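You operate a simulated robot arm through the tools that you are given. There is no shell and no other tool.

You run a simulated robot arm. Do the job below in one go: nothing can be reset, and whatever is moved stays where it is left.

TASK
Fold a grip tab on the yellow tape strip and bond it.
Fine: strip in the channel, black knob folds the plate down, teal button down till SET, plate up, strip back where it lay; pinch and drop nothing.

Only the result counts: the job must be done as asked and must still hold three seconds after the hand-in. Knocking over, shifting, dropping, spilling or breaking anything else fails it. Flat cloth is picked up by pressing the open fingertips on it (5 to 10 N) and closing them slowly along it; thin cloth reads only 2 to 8 mm in the jaws.

THE ROBOT
A 6-joint arm with a two-finger gripper, fixed in place. Base frame: the origin is at the foot of the arm, x ahead of it, y to its left, z up; the work surface is at about z = 820. Readings come in mm, degrees, newtons and seconds.
It reaches about 1298 mm from its shoulder. Its first joint turns from -149.0 to 149.0 degrees. Payload 1.57 kg.
Tool frame: the origin (TCP) lies between the finger pads and is the grasp point; the fingertips stand 21 mm ahead of it; z points along the fingers, y is the line along which they close. The gripper opens to 70 mm. The gripper's body begins 50 mm behind the TCP.
Orientation is told as [roll, pitch, yaw] about the base's x, y, z axes, in that order, counted from this pose: with the fingers straight down and closing along the base's y, the tool's x points along the base's -x, its y along +y and its z along -z.

THE INTERFACE
- The arm moves only by the tool jog_arm. Its argument "commands" is a list of rows, each a list of 7 numbers: the shift along the base's x, y, z in units of 300 mm (1.0 is 300 mm), then the turn, a rotation vector about the base's x, y, z in units of 45 degrees (1.0 is 45 degrees), then the opening, from 0 (shut) to 1 (fully open). In form: [[x, y, z, wx, wy, wz, gripper], ...]. A call has 1 to 20 rows; each row is the pose to reach, as a shift and turn from the pose commanded when the call began. A call with a number of a shift or a turn outside -1 to 1 is refused whole. Rows are played at 5 a second. More than 50 mm and 8.6 degrees between two rows, or a gripper value outside its range, and nothing of the call is played. A pose out of reach is approached as far as the arm can. The call stops where the force on the tool passes 90 N (or 10 N more than at its start, if that is more) or the arm is blocked; 0.2 s more then pass. The fingers move at their own pace and stop on an object; they squeeze with about 30 N. The grip force told is the motor's: it shows also when the fingers shut on nothing. Time passes only in rows, and 0.2 s behind the last, so rows that repeat a pose let the fingers close. The reply holds the time, the measured pose of the TCP, the force on the tool along the base axes, the opening and the grip force, in the units named above and with some noise, with the torque about the TCP (base axes, N m) and any sound that the robot's microphone picked up.
- Cameras (640 x 400 px; columns grow to the right, rows downward): "scene" is fixed at [398.9, 648.1, 1564.4]; the picture's right is [-0.96, -0.27, 0.00], its down [-0.15, 0.55, -0.82] and it looks along [0.22, -0.79, -0.57] (base axes); focal length 371 px, centre (320, 200). "wrist" rides on the gripper at [79, 4, -81] in the tool frame; the picture's right is [-0.05, 1.00, 0.00], its down [-0.67, -0.04, -0.74] and it looks along [-0.74, -0.04, 0.67] (tool axes); focal length 256 px, centre (320, 200).
- snapshot(camera): a new picture of that camera. The clock stands still meanwhile.
- move_column(by): slides the trunk up (or, below 0, down) by that many mm; the arm rides with it, the base frame stays. It gives what a move gives, with no picture.
- measure_at(camera, pixels): there is no depth. For up to 12 entries [column, row, z] of the newest picture of that camera ("zoom" is the newest enlarged one), the place [x, y] in the base frame at which the ray of that pixel passes the height z, good to about 2 mm. The clock stands still meanwhile.
- inspect(camera, box): a new picture of the part [left, top, right, bottom] of that camera's present view, enlarged. The clock stands still meanwhile.
- finish_job(): hands the job in; it is judged then, once.

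Open the gripper and draw the arm clear of the work before you hand the job in, unless the task says otherwise.

The tools are called as a command line: name --pt "numbers of a row" for each row, then --argument value for the rest, lists and objects as JSON in quotes. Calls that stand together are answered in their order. jog_arm: Moves the arm, as the interface text tells. Its arguments: {"type":"object","properties":{"commands":{"type":"array","items":{"type":"array","items":{"type":"number"}}}},"required":["commands"]} The other tools are called the same way: move_column (by) slides the trunk up or down; snapshot (camera) takes a picture; measure_at (camera, pixels) gives the place at which the rays of pixels pass given heights; inspect (camera, box) takes an enlarged picture of a part of a camera's view; finish_job () hands the job in.

At the start:

```text
time: 0.0
tool_pos: [669.8, -232.2, 1157.9]
tool_rot: [0.0, 0.0, 0.0]
ft_force: [-0.8, 0.8, 0.5]
moment: [0.02, -0.01, -0.01]
width: 70.0
gripper_force: 0.0
trunk travel left (down, up): [-840.0, 130.0]
```

scene: 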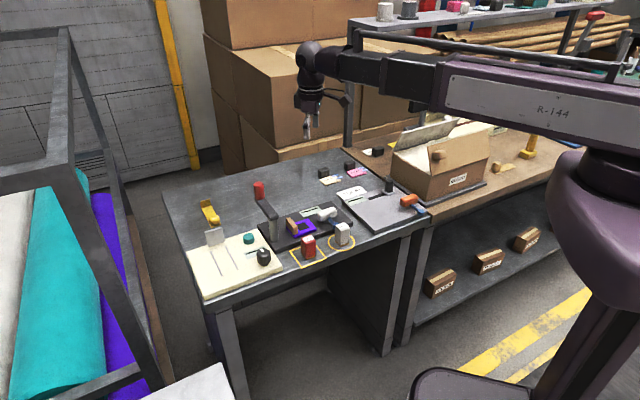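
wrist: 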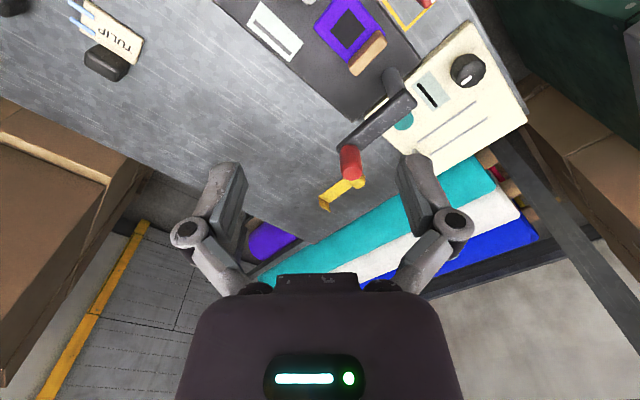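

I start by looking closer at the work area around the cream device (scene pixels 185-290, 220-300).

inspect --camera "scene" --box '[180, 170, 300, 305]'

inspect --camera "wrist" --box '[300, 0, 540, 220]'

inspect --camera "scene" --box '[250, 150, 440, 270]'

```text
2.96 times, centred on (240, 238) of scene
```

zoom: 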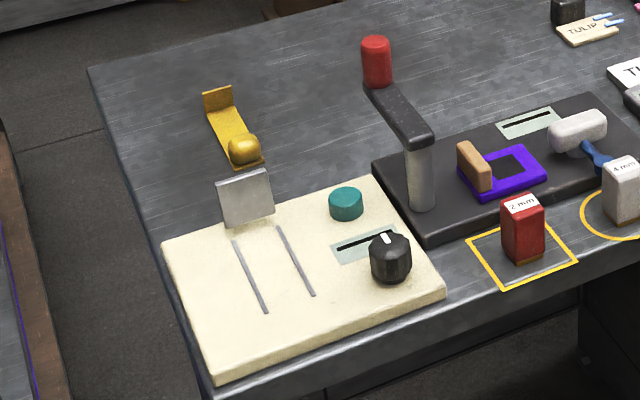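

```text
1.82 times, centred on (420, 110) of wrist
```

zoom: 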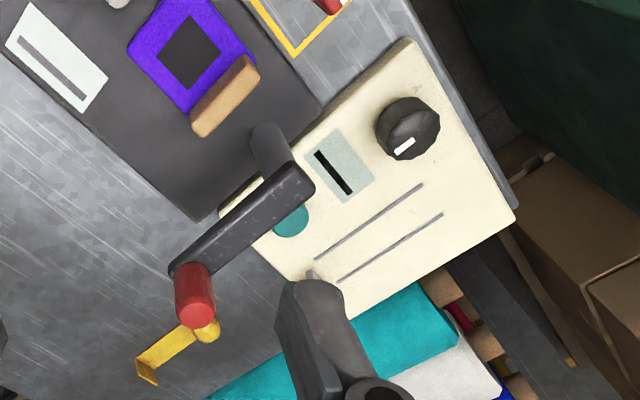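

```text
3.33 times, centred on (345, 210) of scene
```

zoom: 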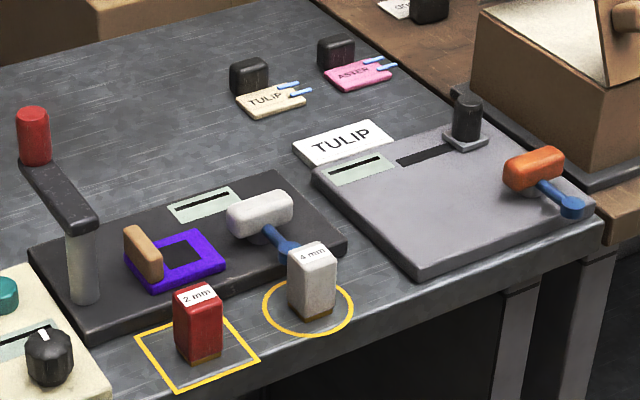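

I zoom in on the yellow strip and the cream device to measure their positions with the zoom picture.

inspect --camera "scene" --box '[185, 190, 285, 252]'

```text
6.40 times, centred on (235, 221) of scene
```

zoom: 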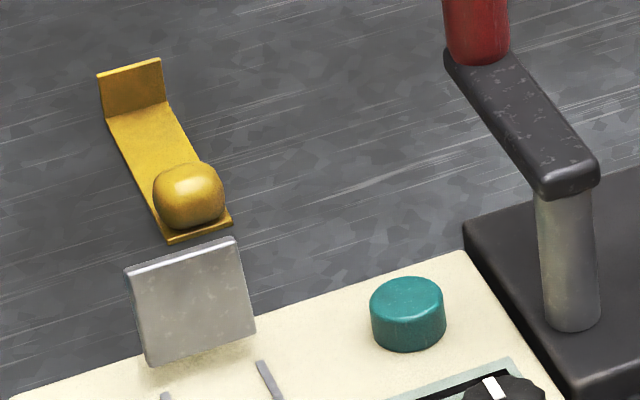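

Measuring the strip's corners (zoom (168,241),(232,222),(107,120),(168,103)), the ball, plate base, and teal button.

measure_at --camera "zoom" --pixels '[[168, 241, 821], [232, 222, 821], [107, 120, 821], [168, 103, 821], [98, 73, 850], [189, 195, 835], [148, 367, 840], [256, 333, 840], [124, 268, 880], [236, 238, 880], [407, 290, 855], [410, 350, 840]]'

inspect --camera "scene" --box '[185, 240, 285, 302]'

```text
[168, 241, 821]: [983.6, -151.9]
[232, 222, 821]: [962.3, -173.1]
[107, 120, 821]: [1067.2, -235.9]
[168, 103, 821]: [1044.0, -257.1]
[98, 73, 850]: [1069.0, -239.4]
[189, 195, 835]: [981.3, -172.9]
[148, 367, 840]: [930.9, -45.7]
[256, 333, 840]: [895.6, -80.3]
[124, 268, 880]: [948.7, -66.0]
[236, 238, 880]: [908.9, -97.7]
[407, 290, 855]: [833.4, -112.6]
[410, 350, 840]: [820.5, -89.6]
```

```text
6.40 times, centred on (235, 271) of scene
```

zoom: 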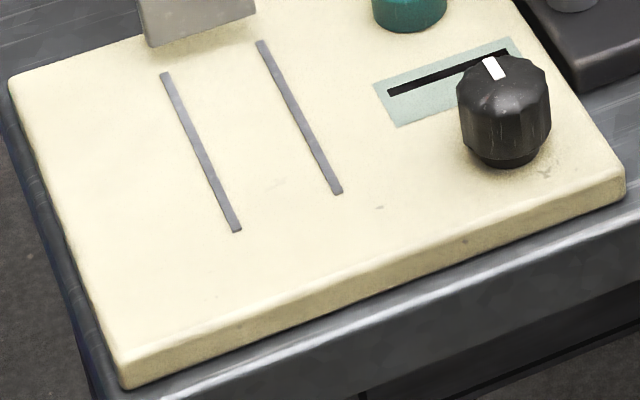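

Measuring the device: channel rails, knob, label, and body corners, at candidate heights.

measure_at --camera "zoom" --pixels '[[165, 74, 835], [236, 232, 835], [261, 42, 835], [338, 193, 835], [122, 388, 820], [120, 362, 835], [625, 180, 835], [623, 200, 820], [497, 160, 838], [500, 85, 865], [496, 70, 865], [12, 78, 835]]'

snapshot --camera "wrist"

```text
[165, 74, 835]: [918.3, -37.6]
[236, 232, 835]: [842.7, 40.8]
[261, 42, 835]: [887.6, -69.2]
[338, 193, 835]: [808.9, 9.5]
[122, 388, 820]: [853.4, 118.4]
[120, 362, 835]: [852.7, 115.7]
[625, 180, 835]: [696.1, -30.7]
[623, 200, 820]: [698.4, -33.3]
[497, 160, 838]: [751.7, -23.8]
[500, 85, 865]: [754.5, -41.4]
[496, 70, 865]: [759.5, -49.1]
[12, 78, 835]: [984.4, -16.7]
```

```text
taken
```

wrist: 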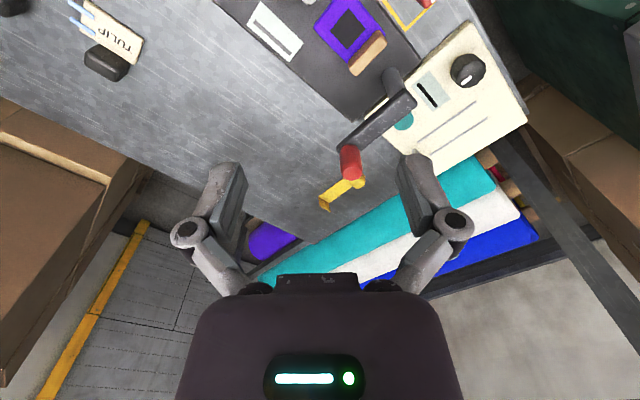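

The strip lies at about 45° (ball near (981,-173), tab near (1055,-246)), and the channel is parallel to it on a device with top z≈834. I turn the tool by -45° of yaw and move to a viewing pose over the near side so the wrist camera looks along the channel.

jog_arm --pt "0.0375 0.1134 -0.024 0 0 -0.125 1" --pt "0.075 0.2268 -0.048 0 0 -0.25 1" --pt "0.1125 0.34 -0.072 0 0 -0.375 1" --pt "0.15 0.4535 -0.096 0 0 -0.5 1" --pt "0.1875 0.567 -0.12 0 0 -0.625 1" --pt "0.225 0.68 -0.145 0 0 -0.75 1" --pt "0.2625 0.794 -0.169 0 0 -0.875 1" --pt "0.3 0.907 -0.193 0 0 -1 1" --pt "0.3 0.907 -0.193 0 0 -1 1"

snapshot --camera "wrist"

snapshot --camera "scene"

```text
time: 2.0
tool_pos: [760.7, 37.8, 1158.8]
tool_rot: [0.0, 0.0, -45.2]
ft_force: [-0.2, -0.9, 0.0]
moment: [-0.02, -0.01, -0.02]
width: 70.1
gripper_force: 0.1
out of reach, approached as far as the arm can: row 1, 2, 3, 4, 5, 6, 7, 8, 9
trunk travel left (down, up): [-840.0, 130.0]
```

```text
taken
```

wrist: 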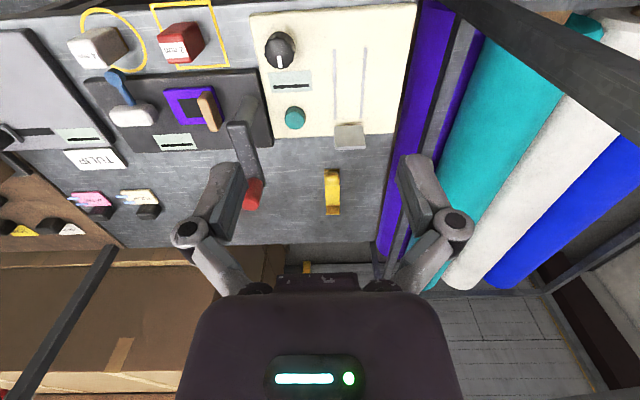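

```text
taken
```

scene: 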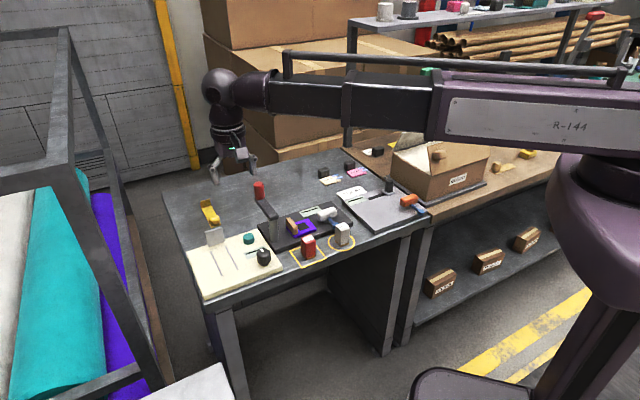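

The tool is stuck at z≈1158 (too low for the arm with the trunk at this height), so I will lower the trunk later. First I zoom the wrist view of the device (pixels 245-420, 0-215) to read labels and the lever's layout.

inspect --camera "wrist" --box '[240, 0, 420, 112]'

inspect --camera "wrist" --box '[220, 100, 400, 220]'

```text
3.56 times, centred on (330, 56) of wrist
```

zoom: 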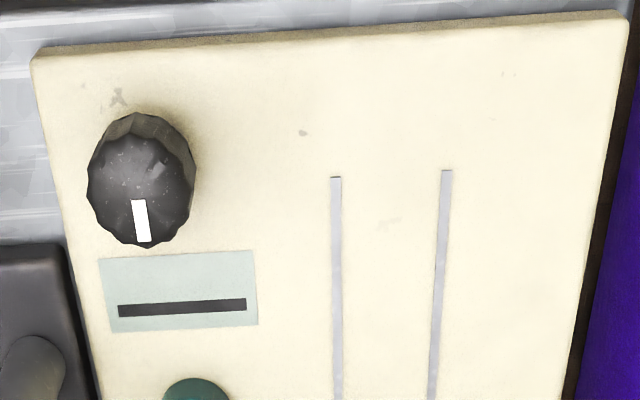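

```text
3.33 times, centred on (310, 160) of wrist
```

zoom: 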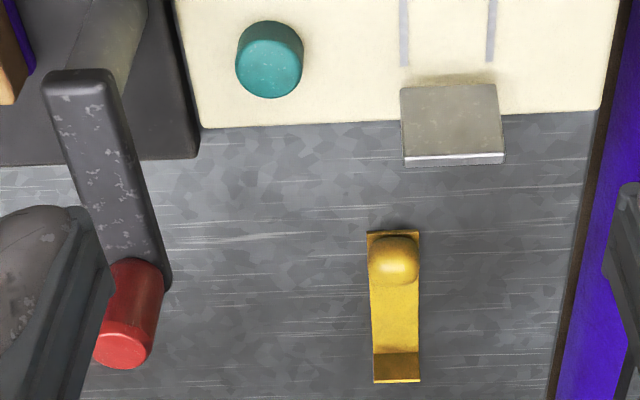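

I measure the strip and button from this wrist zoom to cross-check the scene values.

measure_at --camera "zoom" --pixels '[[368, 233, 821], [419, 232, 821], [373, 353, 821], [419, 352, 821], [394, 258, 835], [268, 70, 855], [404, 86, 834], [496, 84, 834], [405, 162, 875], [503, 160, 875], [125, 350, 960], [80, 85, 930]]'

```text
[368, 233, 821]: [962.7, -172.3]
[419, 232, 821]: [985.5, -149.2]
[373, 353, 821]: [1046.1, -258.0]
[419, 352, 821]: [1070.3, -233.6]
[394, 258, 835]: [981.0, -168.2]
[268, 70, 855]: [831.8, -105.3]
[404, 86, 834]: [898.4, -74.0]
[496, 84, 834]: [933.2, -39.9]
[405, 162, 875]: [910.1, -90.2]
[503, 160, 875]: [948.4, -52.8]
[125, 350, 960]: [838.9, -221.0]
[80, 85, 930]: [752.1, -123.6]
```

Both views agree: strip corners about (963,-173),(985,-150),(1046,-258),(1069,-234), ball centre near (981,-170,840). Now I lower the trunk by 150 mm; TCP goes to about z=1009, well above everything here.

move_column --by -150

snapshot --camera "wrist"

snapshot --camera "scene"

```text
time: 3.8
tool_pos: [761.2, 38.7, 1008.6]
tool_rot: [-0.1, 0.0, -45.0]
ft_force: [0.8, 0.3, -0.1]
moment: [-0.02, 0.01, 0.0]
width: 70.1
gripper_force: 0.1
trunk travel left (down, up): [-690.0, 280.0]
```

```text
taken
```

wrist: 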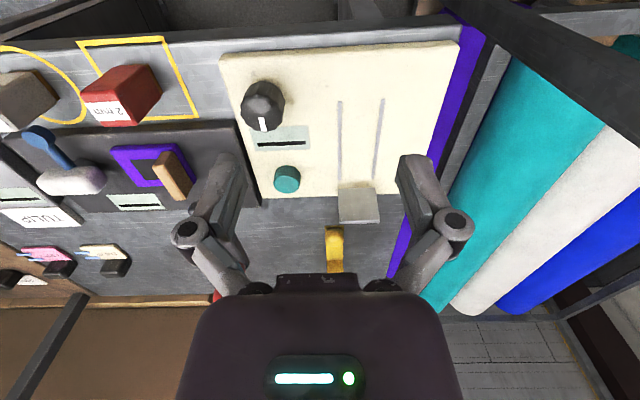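

```text
taken
```

scene: 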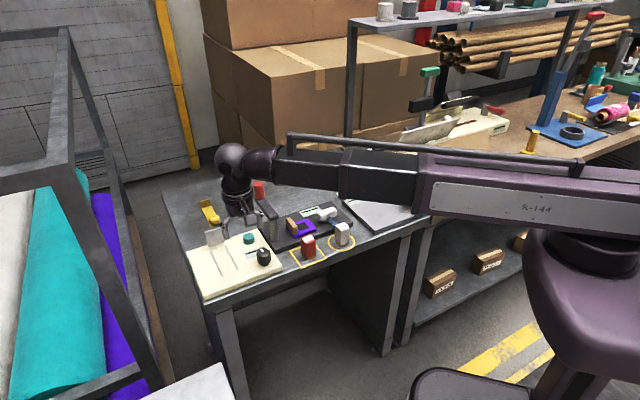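

I zoom the wrist view on the plate, rails and knob for a closer look at heights.

inspect --camera "wrist" --box '[230, 70, 420, 200]'

inspect --camera "wrist" --box '[300, 170, 400, 280]'

```text
3.08 times, centred on (325, 135) of wrist
```

zoom: 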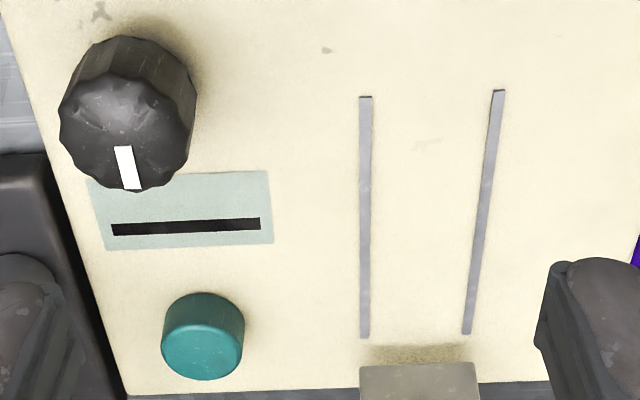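

```text
3.64 times, centred on (350, 225) of wrist
```

zoom: 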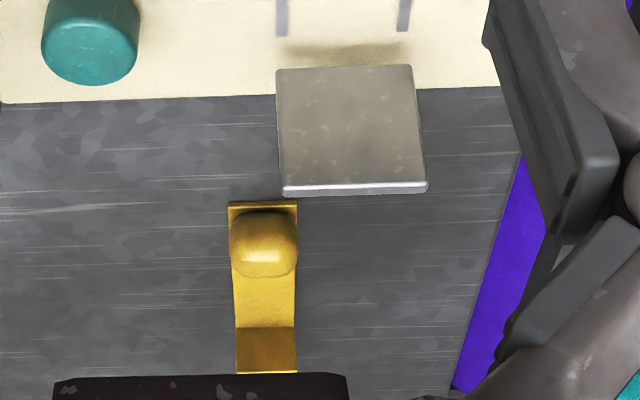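

I measure the plate corners from this nearer view ((277,68),(411,65),(284,192),(427,190)) and the strip.

measure_at --camera "zoom" --pixels '[[277, 68, 846], [411, 65, 846], [284, 192, 890], [427, 190, 890], [281, 35, 835], [402, 30, 835], [230, 204, 821], [297, 202, 821], [236, 326, 822], [296, 327, 822], [263, 240, 845], [90, 40, 855]]'

inspect --camera "wrist" --box '[230, 70, 420, 200]'

```text
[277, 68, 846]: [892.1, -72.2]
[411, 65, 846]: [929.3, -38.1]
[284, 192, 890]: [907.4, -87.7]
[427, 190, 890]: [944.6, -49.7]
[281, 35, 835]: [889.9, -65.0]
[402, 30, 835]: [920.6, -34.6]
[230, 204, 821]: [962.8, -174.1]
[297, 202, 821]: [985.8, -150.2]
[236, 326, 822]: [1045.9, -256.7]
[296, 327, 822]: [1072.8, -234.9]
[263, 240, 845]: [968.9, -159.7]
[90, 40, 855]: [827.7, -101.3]
```

```text
3.08 times, centred on (325, 135) of wrist
```

zoom: 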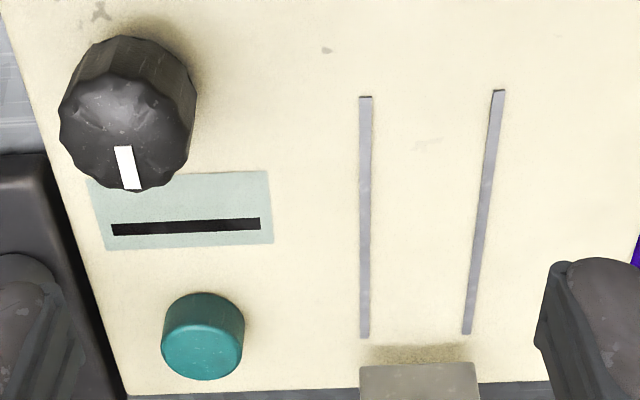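

Measuring rail ends, knob top and teal button in this zoom.

measure_at --camera "zoom" --pixels '[[365, 97, 835], [499, 91, 835], [365, 336, 835], [467, 333, 835], [371, 97, 835], [492, 91, 835], [128, 125, 868], [124, 148, 868], [132, 187, 868], [203, 325, 855], [128, 110, 836], [188, 225, 835]]'

```text
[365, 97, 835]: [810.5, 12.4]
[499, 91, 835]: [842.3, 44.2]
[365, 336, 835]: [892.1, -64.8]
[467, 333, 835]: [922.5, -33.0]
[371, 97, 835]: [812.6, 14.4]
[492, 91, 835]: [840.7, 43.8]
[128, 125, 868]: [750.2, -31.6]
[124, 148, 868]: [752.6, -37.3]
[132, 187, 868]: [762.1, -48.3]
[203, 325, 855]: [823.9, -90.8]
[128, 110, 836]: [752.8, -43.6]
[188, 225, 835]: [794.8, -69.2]
```

Channel axis: t=(x+y)/√2≈603.5, rails s=(x−y)/√2 from 564 to 676, plate base s≈682; strip s from 803 to 922, t≈574. Testing whether the arm can go down from here: 20 mm down, nothing beneath but the cream plate 150 mm lower.

jog_arm --pt "0 0 -0.033 0 0 0 1" --pt "0 0 -0.067 0 0 0 1" --pt "0 0 -0.067 0 0 0 1"

```text
time: 4.5
tool_pos: [761.6, 38.3, 1008.2]
tool_rot: [-0.1, 0.0, -45.1]
ft_force: [0.0, 0.0, -0.7]
moment: [-0.01, 0.02, 0.0]
width: 70.0
gripper_force: 0.0
out of reach, approached as far as the arm can: row 1, 2, 3
trunk travel left (down, up): [-690.0, 280.0]
```

The arm's lower limit rides with the trunk. I raise the arm 100 mm first, so that I can then lower the trunk further and keep clearance.

jog_arm --pt "0 0 0.1 0 0 0 1" --pt "0 0 0.2 0 0 0 1" --pt "0 0 0.3 0 0 0 1" --pt "0 0 0.333 0 0 0 1" --pt "0 0 0.333 0 0 0 1"

```text
time: 5.8
tool_pos: [763.3, 38.0, 1009.1]
tool_rot: [0.0, 0.1, -45.0]
ft_force: [0.2, -0.1, -0.1]
moment: [0.03, -0.02, 0.01]
width: 70.0
gripper_force: 0.2
out of reach, approached as far as the arm can: row 1, 2, 3, 4, 5
trunk travel left (down, up): [-690.0, 280.0]
```

Neither down nor up moves z: the arm moves in the plane only, so height comes from the trunk. I check with a zero move whether the commanded pose is a reachable one now.

jog_arm --pt "0 0 0 0 0 0 1"

```text
time: 6.2
tool_pos: [761.3, 38.2, 1009.1]
tool_rot: [-0.1, 0.0, -45.1]
ft_force: [0.6, -0.5, -0.4]
moment: [-0.03, 0.0, 0.0]
width: 70.3
gripper_force: 0.0
trunk travel left (down, up): [-690.0, 280.0]
```

Now I move over the ball at (978,-166), keeping z=1009 (everything there is below 965), and look.

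jog_arm --pt "0.09 -0.085 0 0 0 0 1" --pt "0.18 -0.17 0 0 0 0 1" --pt "0.27 -0.256 0 0 0 0 1" --pt "0.36 -0.341 0 0 0 0 1" --pt "0.45 -0.426 0 0 0 0 1" --pt "0.54 -0.511 0 0 0 0 1" --pt "0.63 -0.597 0 0 0 0 1" --pt "0.723 -0.682 0 0 0 0 1" --pt "0.723 -0.682 0 0 0 0 1"

snapshot --camera "wrist"

snapshot --camera "scene"

```text
time: 8.2
tool_pos: [975.5, -165.4, 1007.6]
tool_rot: [0.0, 0.0, -45.0]
ft_force: [-0.6, 1.1, -0.6]
moment: [-0.04, -0.03, -0.01]
width: 69.9
gripper_force: 0.0
trunk travel left (down, up): [-690.0, 280.0]
```

```text
taken
```

wrist: 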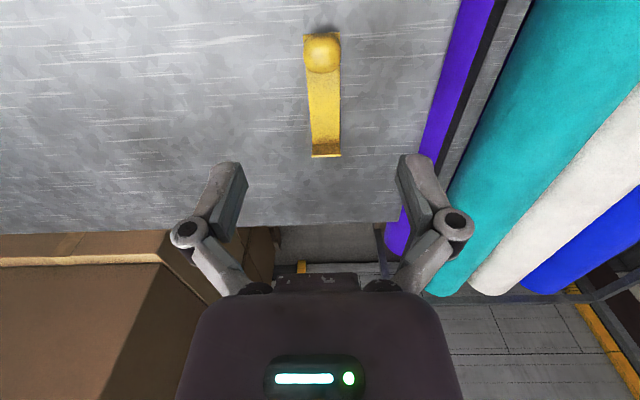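

```text
taken
```

scene: 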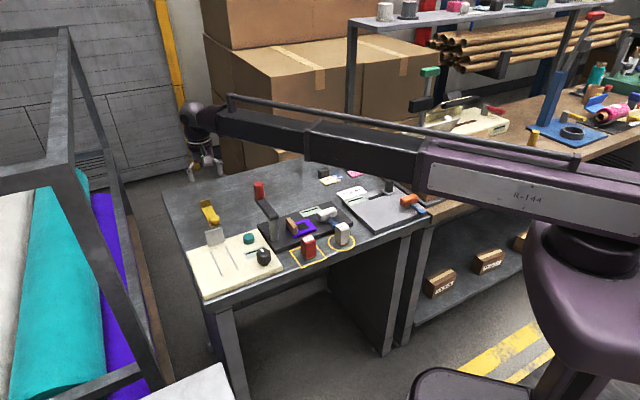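

The forearm (scene (215-310,115-150)) will come near the red lever handle (top at about (836,-223,955)) when I lower the trunk, so I zoom in to judge its height before lowering.

inspect --camera "scene" --box '[170, 80, 340, 190]'

inspect --camera "scene" --box '[290, 90, 640, 300]'

```text
3.64 times, centred on (255, 135) of scene
```

zoom: 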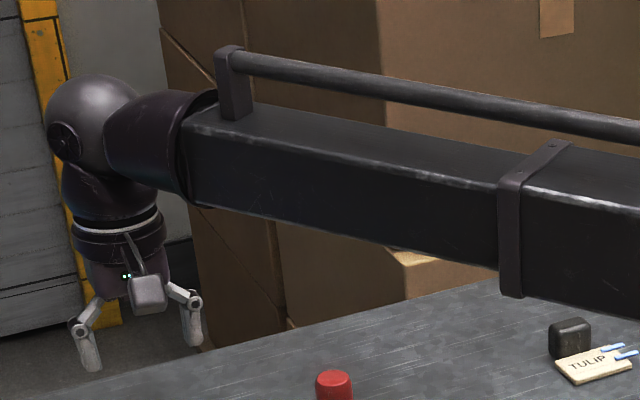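

```text
1.83 times, centred on (465, 195) of scene
```

zoom: 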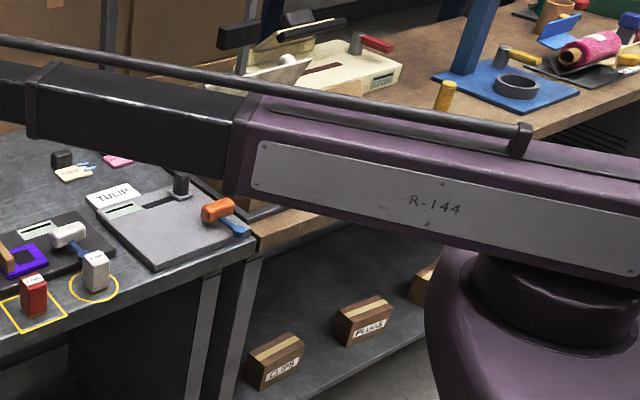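

The arm is a straight telescoping boom; its line toward the strip passes about 80 mm beside the lever handle and stays above it. I measure ball ((322,54)) and strip edges in the current wrist picture for final alignment.

inspect --camera "wrist" --box '[240, 10, 400, 110]'

inspect --camera "wrist" --box '[270, 20, 370, 165]'

```text
4.00 times, centred on (320, 60) of wrist
```

zoom: 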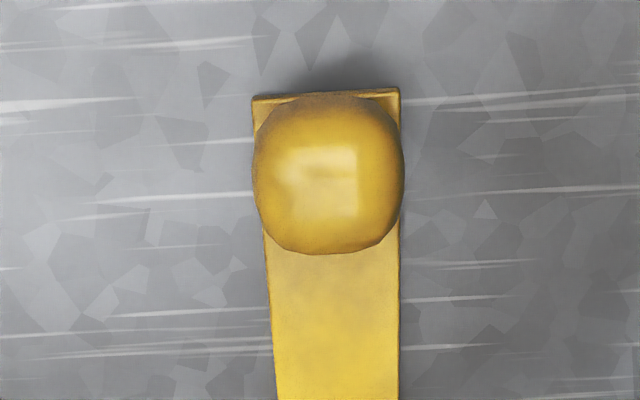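

```text
2.76 times, centred on (320, 92) of wrist
```

zoom: 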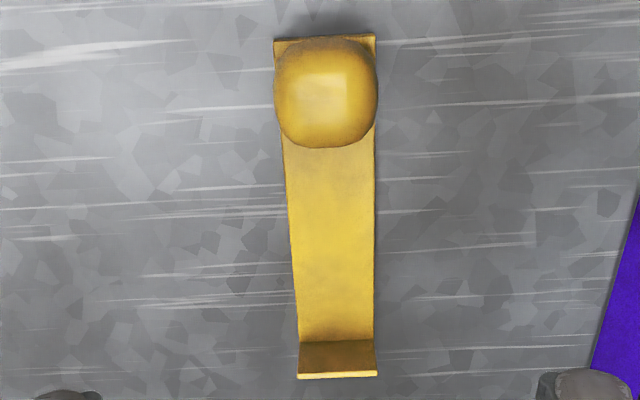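

Measuring strip corners and ball outline from this zoom.

measure_at --camera "zoom" --pixels '[[275, 38, 821], [376, 34, 821], [300, 341, 822], [376, 343, 822], [298, 379, 822], [377, 375, 822], [325, 92, 840], [273, 85, 840], [379, 85, 840], [325, 38, 828], [325, 148, 850], [325, 92, 850]]'

```text
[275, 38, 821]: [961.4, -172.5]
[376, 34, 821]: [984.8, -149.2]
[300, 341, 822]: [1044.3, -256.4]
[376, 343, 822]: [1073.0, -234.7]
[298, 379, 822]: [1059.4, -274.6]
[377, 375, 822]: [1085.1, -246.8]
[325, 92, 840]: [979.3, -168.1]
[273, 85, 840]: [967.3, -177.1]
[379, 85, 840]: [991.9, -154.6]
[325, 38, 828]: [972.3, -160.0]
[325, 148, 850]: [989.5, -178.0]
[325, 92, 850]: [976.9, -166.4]
```

Ball centre is about (979.5,-168), closing across the strip at yaw -45 fits. I shift slightly to it and read the pose again.

jog_arm --pt "0.006 -0.006 0 0 0 0 1" --pt "0.006 -0.006 0 0 0 0 1" --pt "0.006 -0.006 0 0 0 0 1"

move_column --by -115

snapshot --camera "wrist"

inspect --camera "scene" --box '[170, 110, 340, 260]'

```text
time: 8.9
tool_pos: [977.5, -167.4, 1008.1]
tool_rot: [0.0, 0.0, -45.0]
ft_force: [0.0, 0.2, -1.0]
moment: [0.02, -0.04, -0.01]
width: 70.1
gripper_force: 0.0
trunk travel left (down, up): [-690.0, 280.0]
```

```text
time: 10.4
tool_pos: [978.0, -168.3, 891.9]
tool_rot: [0.0, 0.0, -45.1]
ft_force: [0.3, -0.1, -0.7]
moment: [-0.03, 0.01, -0.01]
width: 70.3
gripper_force: 0.1
trunk travel left (down, up): [-575.0, 395.0]
```

```text
taken
```

wrist: 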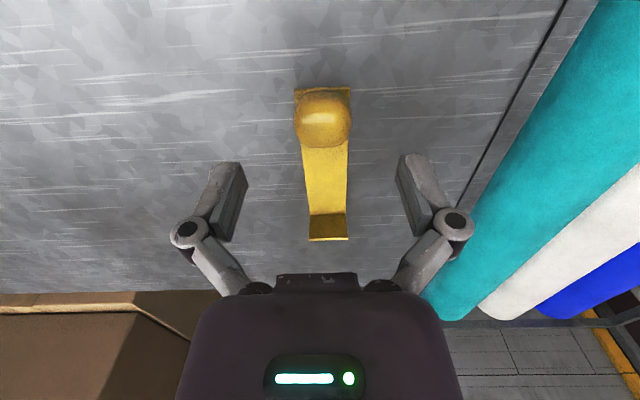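

```text
2.67 times, centred on (255, 185) of scene
```

zoom: 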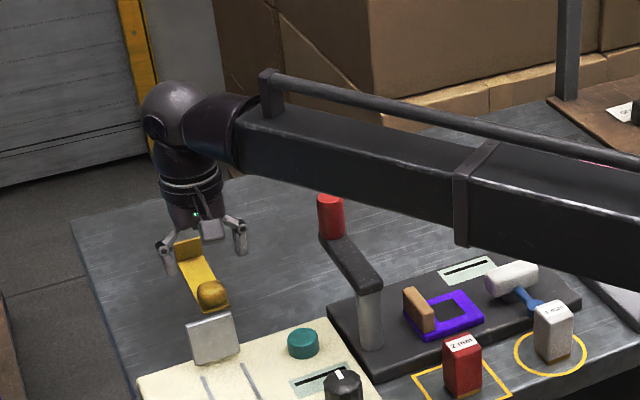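

Ball at (322,118) is centred between the open fingers (column 320). I lower 44 mm so the fingertips are about 6 mm above the table beside the ball.

move_column --by -44

snapshot --camera "wrist"

inspect --camera "scene" --box '[180, 180, 280, 242]'

```text
time: 11.3
tool_pos: [977.0, -165.9, 848.9]
tool_rot: [0.0, 0.0, -45.1]
ft_force: [0.0, 0.0, -0.3]
moment: [-0.01, 0.0, -0.01]
width: 70.1
gripper_force: 0.1
trunk travel left (down, up): [-531.0, 439.0]
```

```text
taken
```

wrist: 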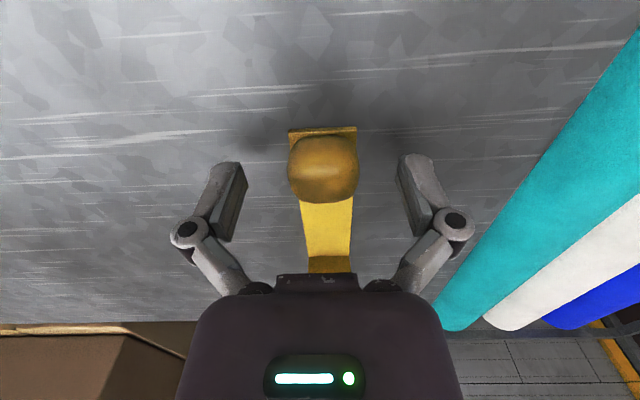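

```text
6.40 times, centred on (230, 211) of scene
```

zoom: 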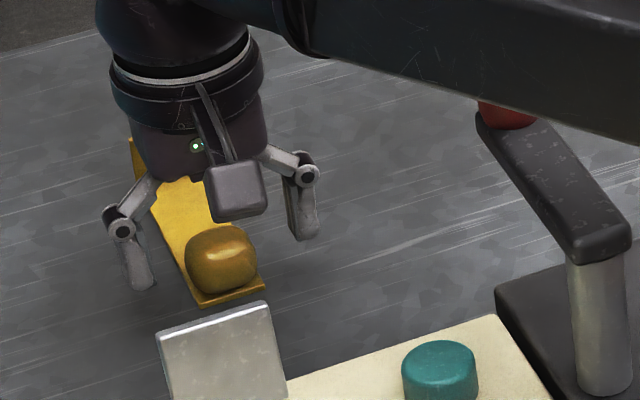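

The ball is centred between the fingers with clearance (ball at (323,168), fingertips at (235,200) and (415,200)). I close gradually on it.

jog_arm --pt "0 0 0 0 0 0 0.6" --pt "0 0 0 0 0 0 0.52" --pt "0 0 0 0 0 0 0.48" --pt "0 0 0 0 0 0 0.44" --pt "0 0 0 0 0 0 0.4" --pt "0 0 0 0 0 0 0.3" --pt "0 0 0 0 0 0 0.2" --pt "0 0 0 0 0 0 0" --pt "0 0 0 0 0 0 0" --pt "0 0 0 0 0 0 0"

snapshot --camera "wrist"

```text
time: 13.5
tool_pos: [978.5, -167.1, 848.6]
tool_rot: [0.1, -0.1, -45.0]
ft_force: [-0.2, 0.2, 1.2]
moment: [-0.02, -0.01, 0.0]
width: 32.8
gripper_force: 29.7
trunk travel left (down, up): [-531.0, 439.0]
```

```text
taken
```

wrist: 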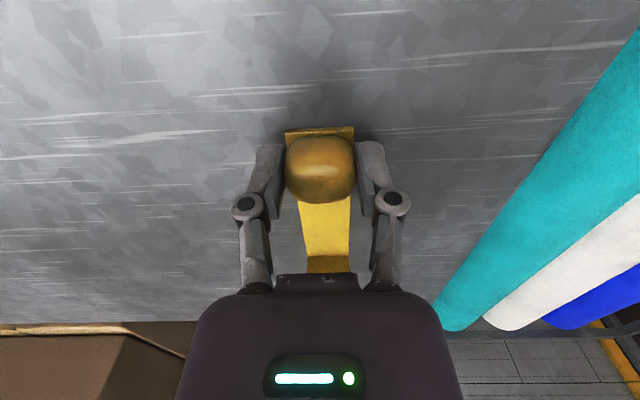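

Gripped: opening 32.8 mm, 29.7 N, grip pose about (977.8,-167.2,848.8). I lift by 20 mm first, then check that the strip hangs level.

move_column --by 20

inspect --camera "scene" --box '[180, 170, 280, 232]'

snapshot --camera "wrist"

```text
time: 14.2
tool_pos: [978.1, -167.6, 869.1]
tool_rot: [0.1, 0.0, -44.9]
ft_force: [0.5, 0.1, -0.5]
moment: [-0.03, 0.03, -0.02]
width: 32.8
gripper_force: 29.6
trunk travel left (down, up): [-551.0, 419.0]
```

```text
6.40 times, centred on (230, 201) of scene
```

zoom: 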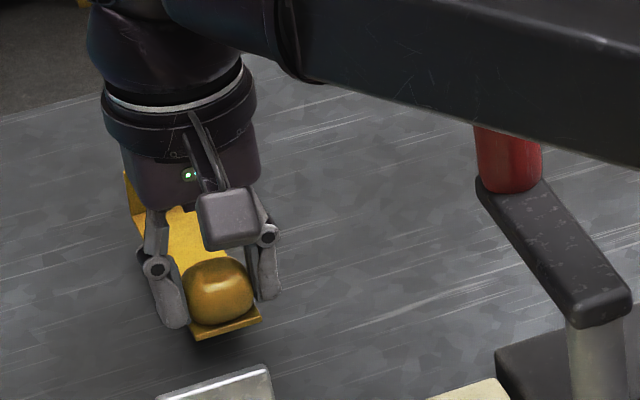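

```text
taken
```

wrist: 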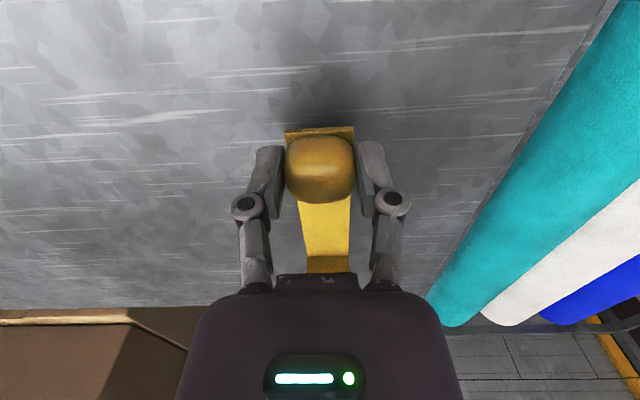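

The strip hangs level in the grip. I lift another 90 mm so that it passes over the plate (top about z 897).

move_column --by 90

```text
time: 15.4
tool_pos: [978.7, -167.7, 960.1]
tool_rot: [0.0, 0.0, -45.0]
ft_force: [0.1, -0.6, -0.9]
moment: [0.04, 0.0, 0.02]
width: 32.9
gripper_force: 30.1
trunk travel left (down, up): [-641.0, 329.0]
```

Now I carry it along the channel direction: shift (-150.8, +192.1), in gentle steps, then check alignment from above.

jog_arm --pt "-0.05 0.064 0 0 0 0 0" --pt "-0.1 0.128 0 0 0 0 0" --pt "-0.151 0.192 0 0 0 0 0" --pt "-0.201 0.256 0 0 0 0 0" --pt "-0.251 0.32 0 0 0 0 0" --pt "-0.302 0.384 0 0 0 0 0" --pt "-0.352 0.448 0 0 0 0 0" --pt "-0.402 0.512 0 0 0 0 0" --pt "-0.453 0.576 0 0 0 0 0" --pt "-0.5027 0.6404 0 0 0 0 0" --pt "-0.5027 0.6404 0 0 0 0 0" --pt "-0.5027 0.6404 0 0 0 0 0"

snapshot --camera "wrist"

inspect --camera "scene" --box '[170, 180, 300, 300]'

```text
time: 18.0
tool_pos: [826.9, 24.2, 959.2]
tool_rot: [0.0, 0.0, -45.0]
ft_force: [0.3, -0.4, -0.4]
moment: [0.02, -0.02, 0.0]
width: 32.8
gripper_force: 30.0
trunk travel left (down, up): [-641.0, 329.0]
```

```text
taken
```

wrist: 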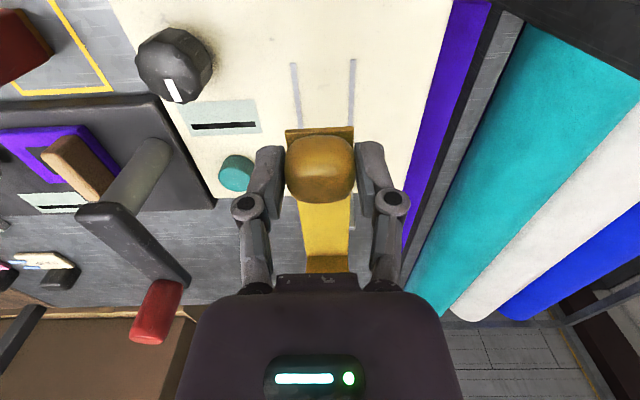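

```text
3.33 times, centred on (235, 240) of scene
```

zoom: 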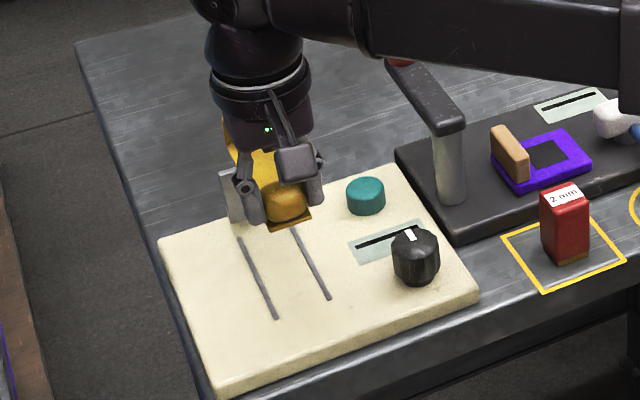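

I zoom on the rails' near ends to refine the channel position from this pose.

inspect --camera "wrist" --box '[270, 40, 380, 140]'

```text
4.00 times, centred on (325, 90) of wrist
```

zoom: 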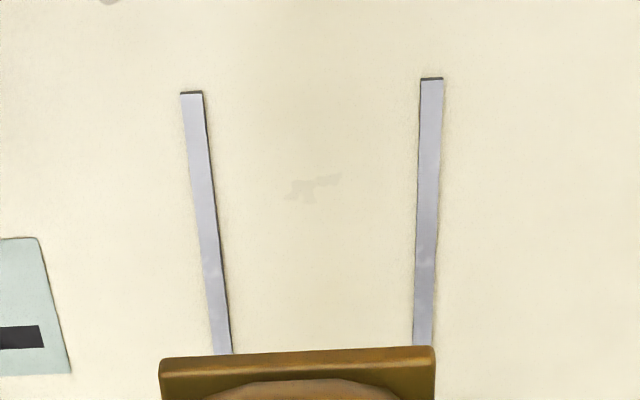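

Measuring inner/outer rail edges here at z≈836.

measure_at --camera "zoom" --pixels '[[180, 93, 836], [203, 93, 836], [421, 79, 836], [443, 79, 836], [211, 350, 836], [231, 350, 836], [413, 340, 836], [434, 340, 836], [161, 362, 863], [434, 348, 863], [161, 362, 867], [434, 348, 867]]'

```text
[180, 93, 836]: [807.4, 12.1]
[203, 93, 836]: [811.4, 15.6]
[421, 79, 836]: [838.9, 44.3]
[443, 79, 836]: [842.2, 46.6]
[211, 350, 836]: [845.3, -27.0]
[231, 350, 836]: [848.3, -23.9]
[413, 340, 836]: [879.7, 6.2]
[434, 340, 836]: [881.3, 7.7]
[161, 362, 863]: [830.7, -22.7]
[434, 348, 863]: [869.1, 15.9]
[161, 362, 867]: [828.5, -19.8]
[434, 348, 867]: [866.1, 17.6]
```

Channel centre is t≈604.2 (inner width ~40 mm vs strip 33) and its angle is exactly -45°. I nudge by (+0.35,+1.8) mm and lower 88 mm, leaving ~8 mm to the floor of the channel.

jog_arm --pt "0.0012 0.0059 0 0 0 0 0" --pt "0.0012 0.0059 0 0 0 0 0"

move_column --by -60

snapshot --camera "wrist"

inspect --camera "scene" --box '[185, 205, 285, 267]'

```text
time: 18.6
tool_pos: [828.5, 26.6, 959.7]
tool_rot: [0.1, 0.0, -44.9]
ft_force: [0.1, -0.5, -0.4]
moment: [0.02, 0.0, -0.01]
width: 32.9
gripper_force: 29.8
trunk travel left (down, up): [-641.0, 329.0]
```

```text
time: 19.6
tool_pos: [827.7, 25.6, 898.5]
tool_rot: [0.0, 0.0, -45.0]
ft_force: [-0.4, 0.2, -0.3]
moment: [0.0, 0.02, 0.0]
width: 32.8
gripper_force: 30.1
trunk travel left (down, up): [-581.0, 389.0]
```

```text
taken
```

wrist: 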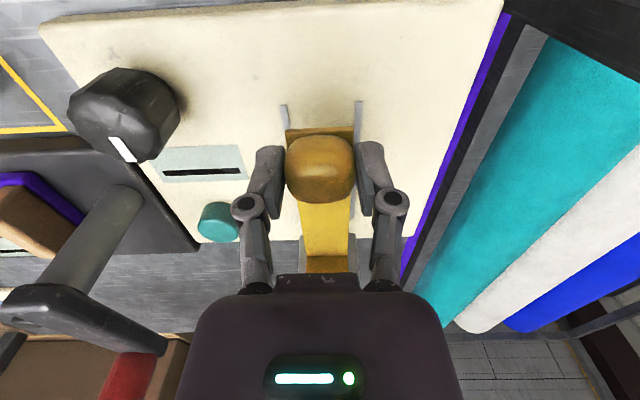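

```text
6.40 times, centred on (235, 236) of scene
```

zoom: 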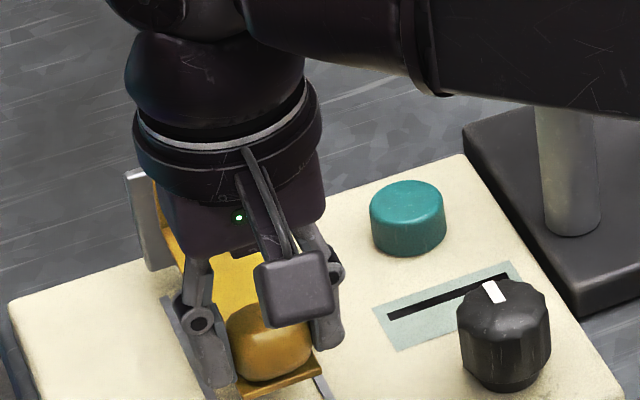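

I check the gap between the tab and the plate in the wrist view (around (330,255)).

inspect --camera "wrist" --box '[270, 200, 390, 280]'

inspect --camera "scene" --box '[195, 225, 255, 265]'

```text
5.00 times, centred on (330, 240) of wrist
```

zoom: 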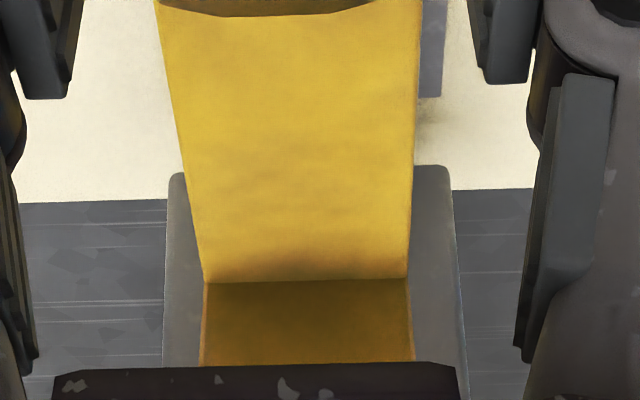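

```text
10.00 times, centred on (225, 245) of scene
```

zoom: 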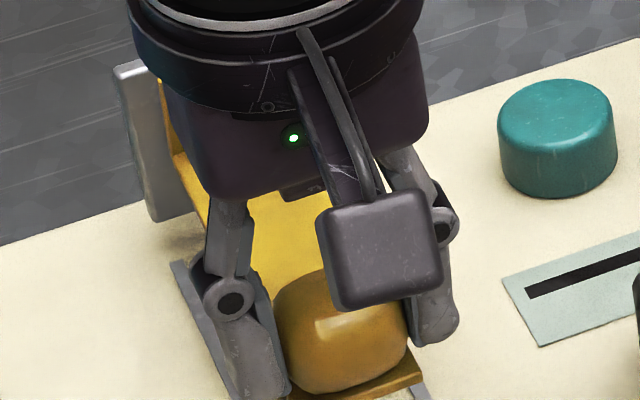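

The strip is centred on the plate (strip 205-408 within plate 165-458) and just in front of it. I lower another 29 mm, leaving a few mm.

move_column --by -29

inspect --camera "wrist" --box '[270, 90, 390, 280]'

```text
time: 20.3
tool_pos: [828.2, 26.3, 870.1]
tool_rot: [0.0, 0.1, -45.0]
ft_force: [0.5, 1.4, 0.0]
moment: [0.01, 0.02, -0.03]
width: 32.6
gripper_force: 29.5
trunk travel left (down, up): [-552.0, 418.0]
```

```text
2.11 times, centred on (330, 185) of wrist
```

zoom: 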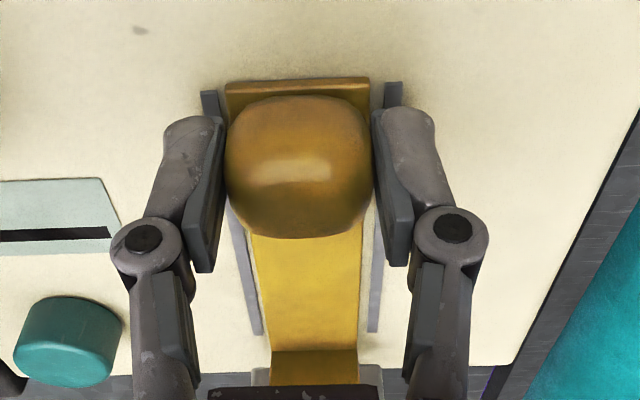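

Strip sits between the rails (gap 8 px left, 13 px right), so I nudge +0.7 mm to the right and lower 4 mm, watching the force.

jog_arm --pt "0.0017 0.0017 0 0 0 0 0" --pt "0.0017 0.0017 0 0 0 0 0"

move_column --by -4

move_column --by -1.5

```text
time: 20.9
tool_pos: [828.6, 26.5, 870.4]
tool_rot: [0.0, 0.1, -44.9]
ft_force: [-0.3, 0.4, 0.0]
moment: [0.01, 0.0, -0.01]
width: 32.8
gripper_force: 30.0
trunk travel left (down, up): [-552.0, 418.0]
```

```text
time: 21.5
tool_pos: [827.5, 26.7, 867.6]
tool_rot: [0.2, -0.2, -45.0]
ft_force: [4.6, -0.1, 20.1]
moment: [-0.01, -0.09, -0.01]
width: 33.1
gripper_force: 29.9
trunk travel left (down, up): [-548.0, 422.0]
```

```text
time: 22.0
tool_pos: [827.7, 27.5, 866.7]
tool_rot: [0.1, 0.0, -45.0]
ft_force: [4.3, 1.8, 19.9]
moment: [0.04, -0.17, 0.03]
width: 33.0
gripper_force: 29.8
trunk travel left (down, up): [-546.0, 424.0]
```

Contact at z≈867 with 20 N, a bit earlier than expected; I look to see what touches.

inspect --camera "scene" --box '[195, 230, 265, 275]'

inspect --camera "wrist" --box '[270, 90, 390, 280]'

inspect --camera "wrist" --box '[290, 200, 370, 280]'

```text
8.89 times, centred on (230, 252) of scene
```

zoom: 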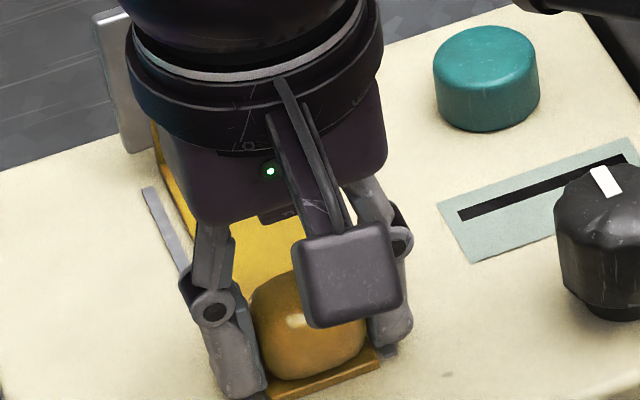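

```text
2.11 times, centred on (330, 185) of wrist
```

zoom: 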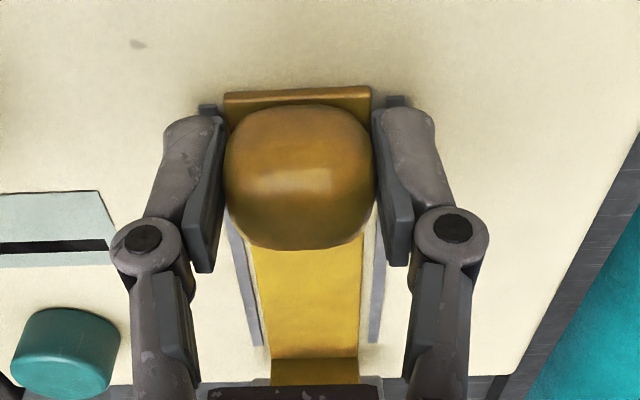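

```text
5.00 times, centred on (330, 240) of wrist
```

zoom: 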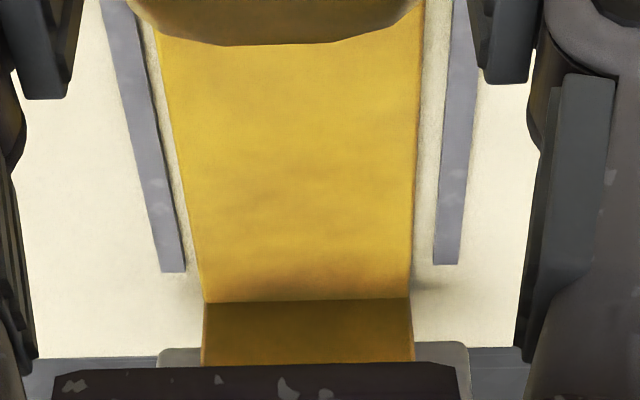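

The strip has landed flat between the rails (fingers slid ~2 mm down the ball). I relieve 1.5 mm, then open the fingers.

move_column --by 1.5

```text
time: 22.5
tool_pos: [828.8, 27.2, 866.7]
tool_rot: [0.0, 0.0, -45.0]
ft_force: [-0.9, 1.0, 1.8]
moment: [0.02, 0.03, 0.0]
width: 32.7
gripper_force: 30.4
trunk travel left (down, up): [-548.0, 422.0]
```

Load is relieved (1.8 N). I open the fingers gently.

jog_arm --pt "0 0 0 0 0 0 0.5" --pt "0 0 0 0 0 0 0.55" --pt "0 0 0 0 0 0 0.6" --pt "0 0 0 0 0 0 0.8" --pt "0 0 0 0 0 0 1" --pt "0 0 0 0 0 0 1"

inspect --camera "wrist" --box '[270, 90, 390, 280]'

inspect --camera "scene" --box '[195, 230, 265, 275]'

```text
time: 23.9
tool_pos: [828.7, 27.2, 866.9]
tool_rot: [0.0, 0.0, -44.9]
ft_force: [0.5, -1.1, 0.2]
moment: [0.02, -0.02, -0.02]
width: 70.0
gripper_force: 0.2
trunk travel left (down, up): [-548.0, 422.0]
```

```text
2.11 times, centred on (330, 185) of wrist
```

zoom: 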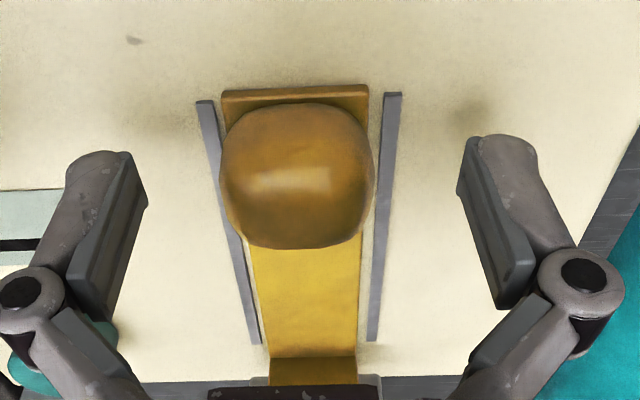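

```text
8.89 times, centred on (230, 252) of scene
```

zoom: 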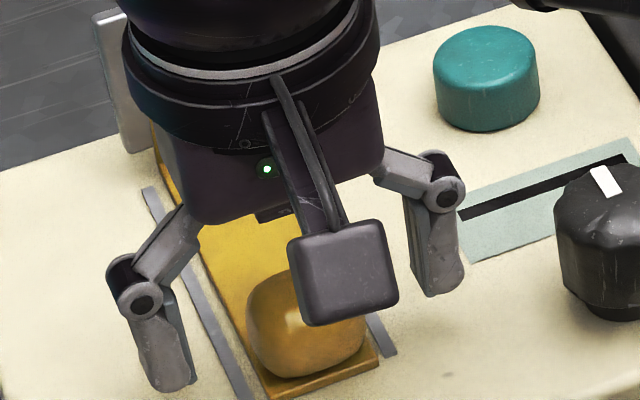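

Released; the strip lies between the rails. I raise the trunk 100 mm and inspect.

move_column --by 100

inspect --camera "scene" --box '[185, 210, 285, 272]'

snapshot --camera "wrist"

```text
time: 25.2
tool_pos: [828.0, 26.7, 966.4]
tool_rot: [0.0, 0.0, -45.0]
ft_force: [0.4, 0.7, -0.2]
moment: [0.02, 0.01, 0.02]
width: 70.0
gripper_force: 0.1
trunk travel left (down, up): [-648.0, 322.0]
```

```text
6.40 times, centred on (235, 241) of scene
```

zoom: 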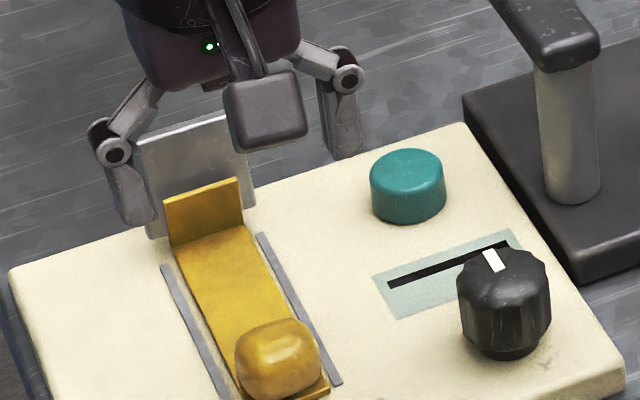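

```text
taken
```

wrist: 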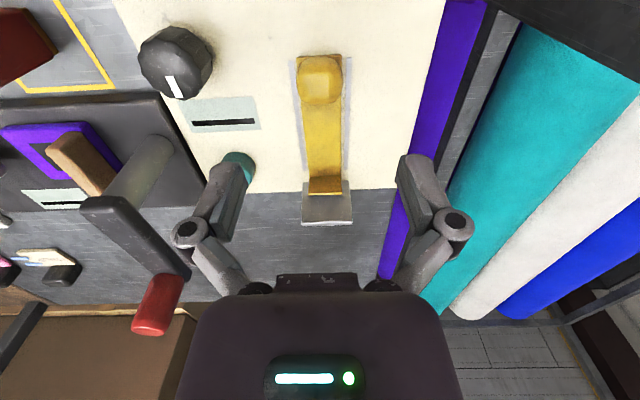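

The strip lies in the channel with its tab against the plate. Now I measure the black knob (scene ~(263,258), wrist (176,62)) in zoomed views.

inspect --camera "scene" --box '[235, 235, 285, 267]'

measure_at --camera "zoom" --pixels '[[320, 200, 850], [320, 200, 870]]'

inspect --camera "wrist" --box '[130, 10, 260, 140]'

```text
12.50 times, centred on (260, 251) of scene
```

zoom: 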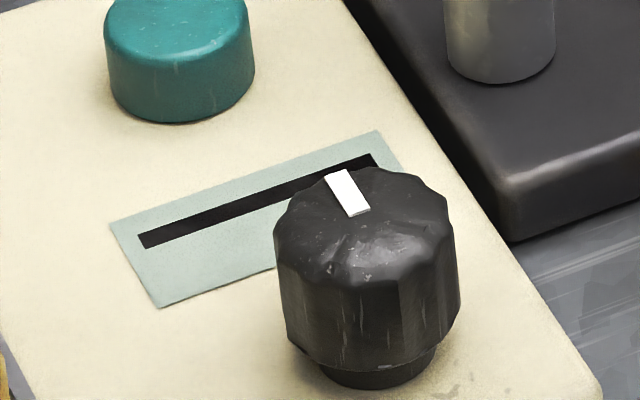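

```text
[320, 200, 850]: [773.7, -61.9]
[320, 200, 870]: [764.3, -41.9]
```

```text
3.08 times, centred on (195, 75) of wrist
```

zoom: 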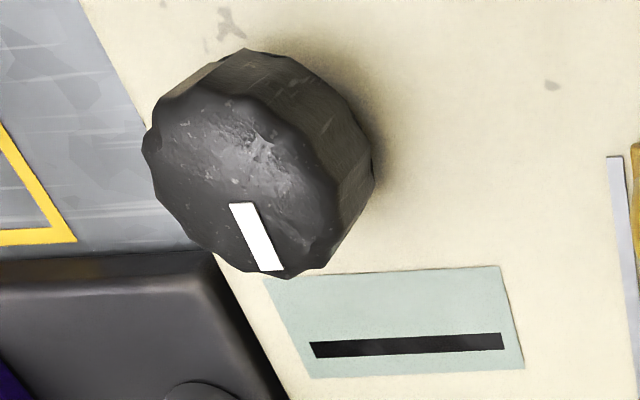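

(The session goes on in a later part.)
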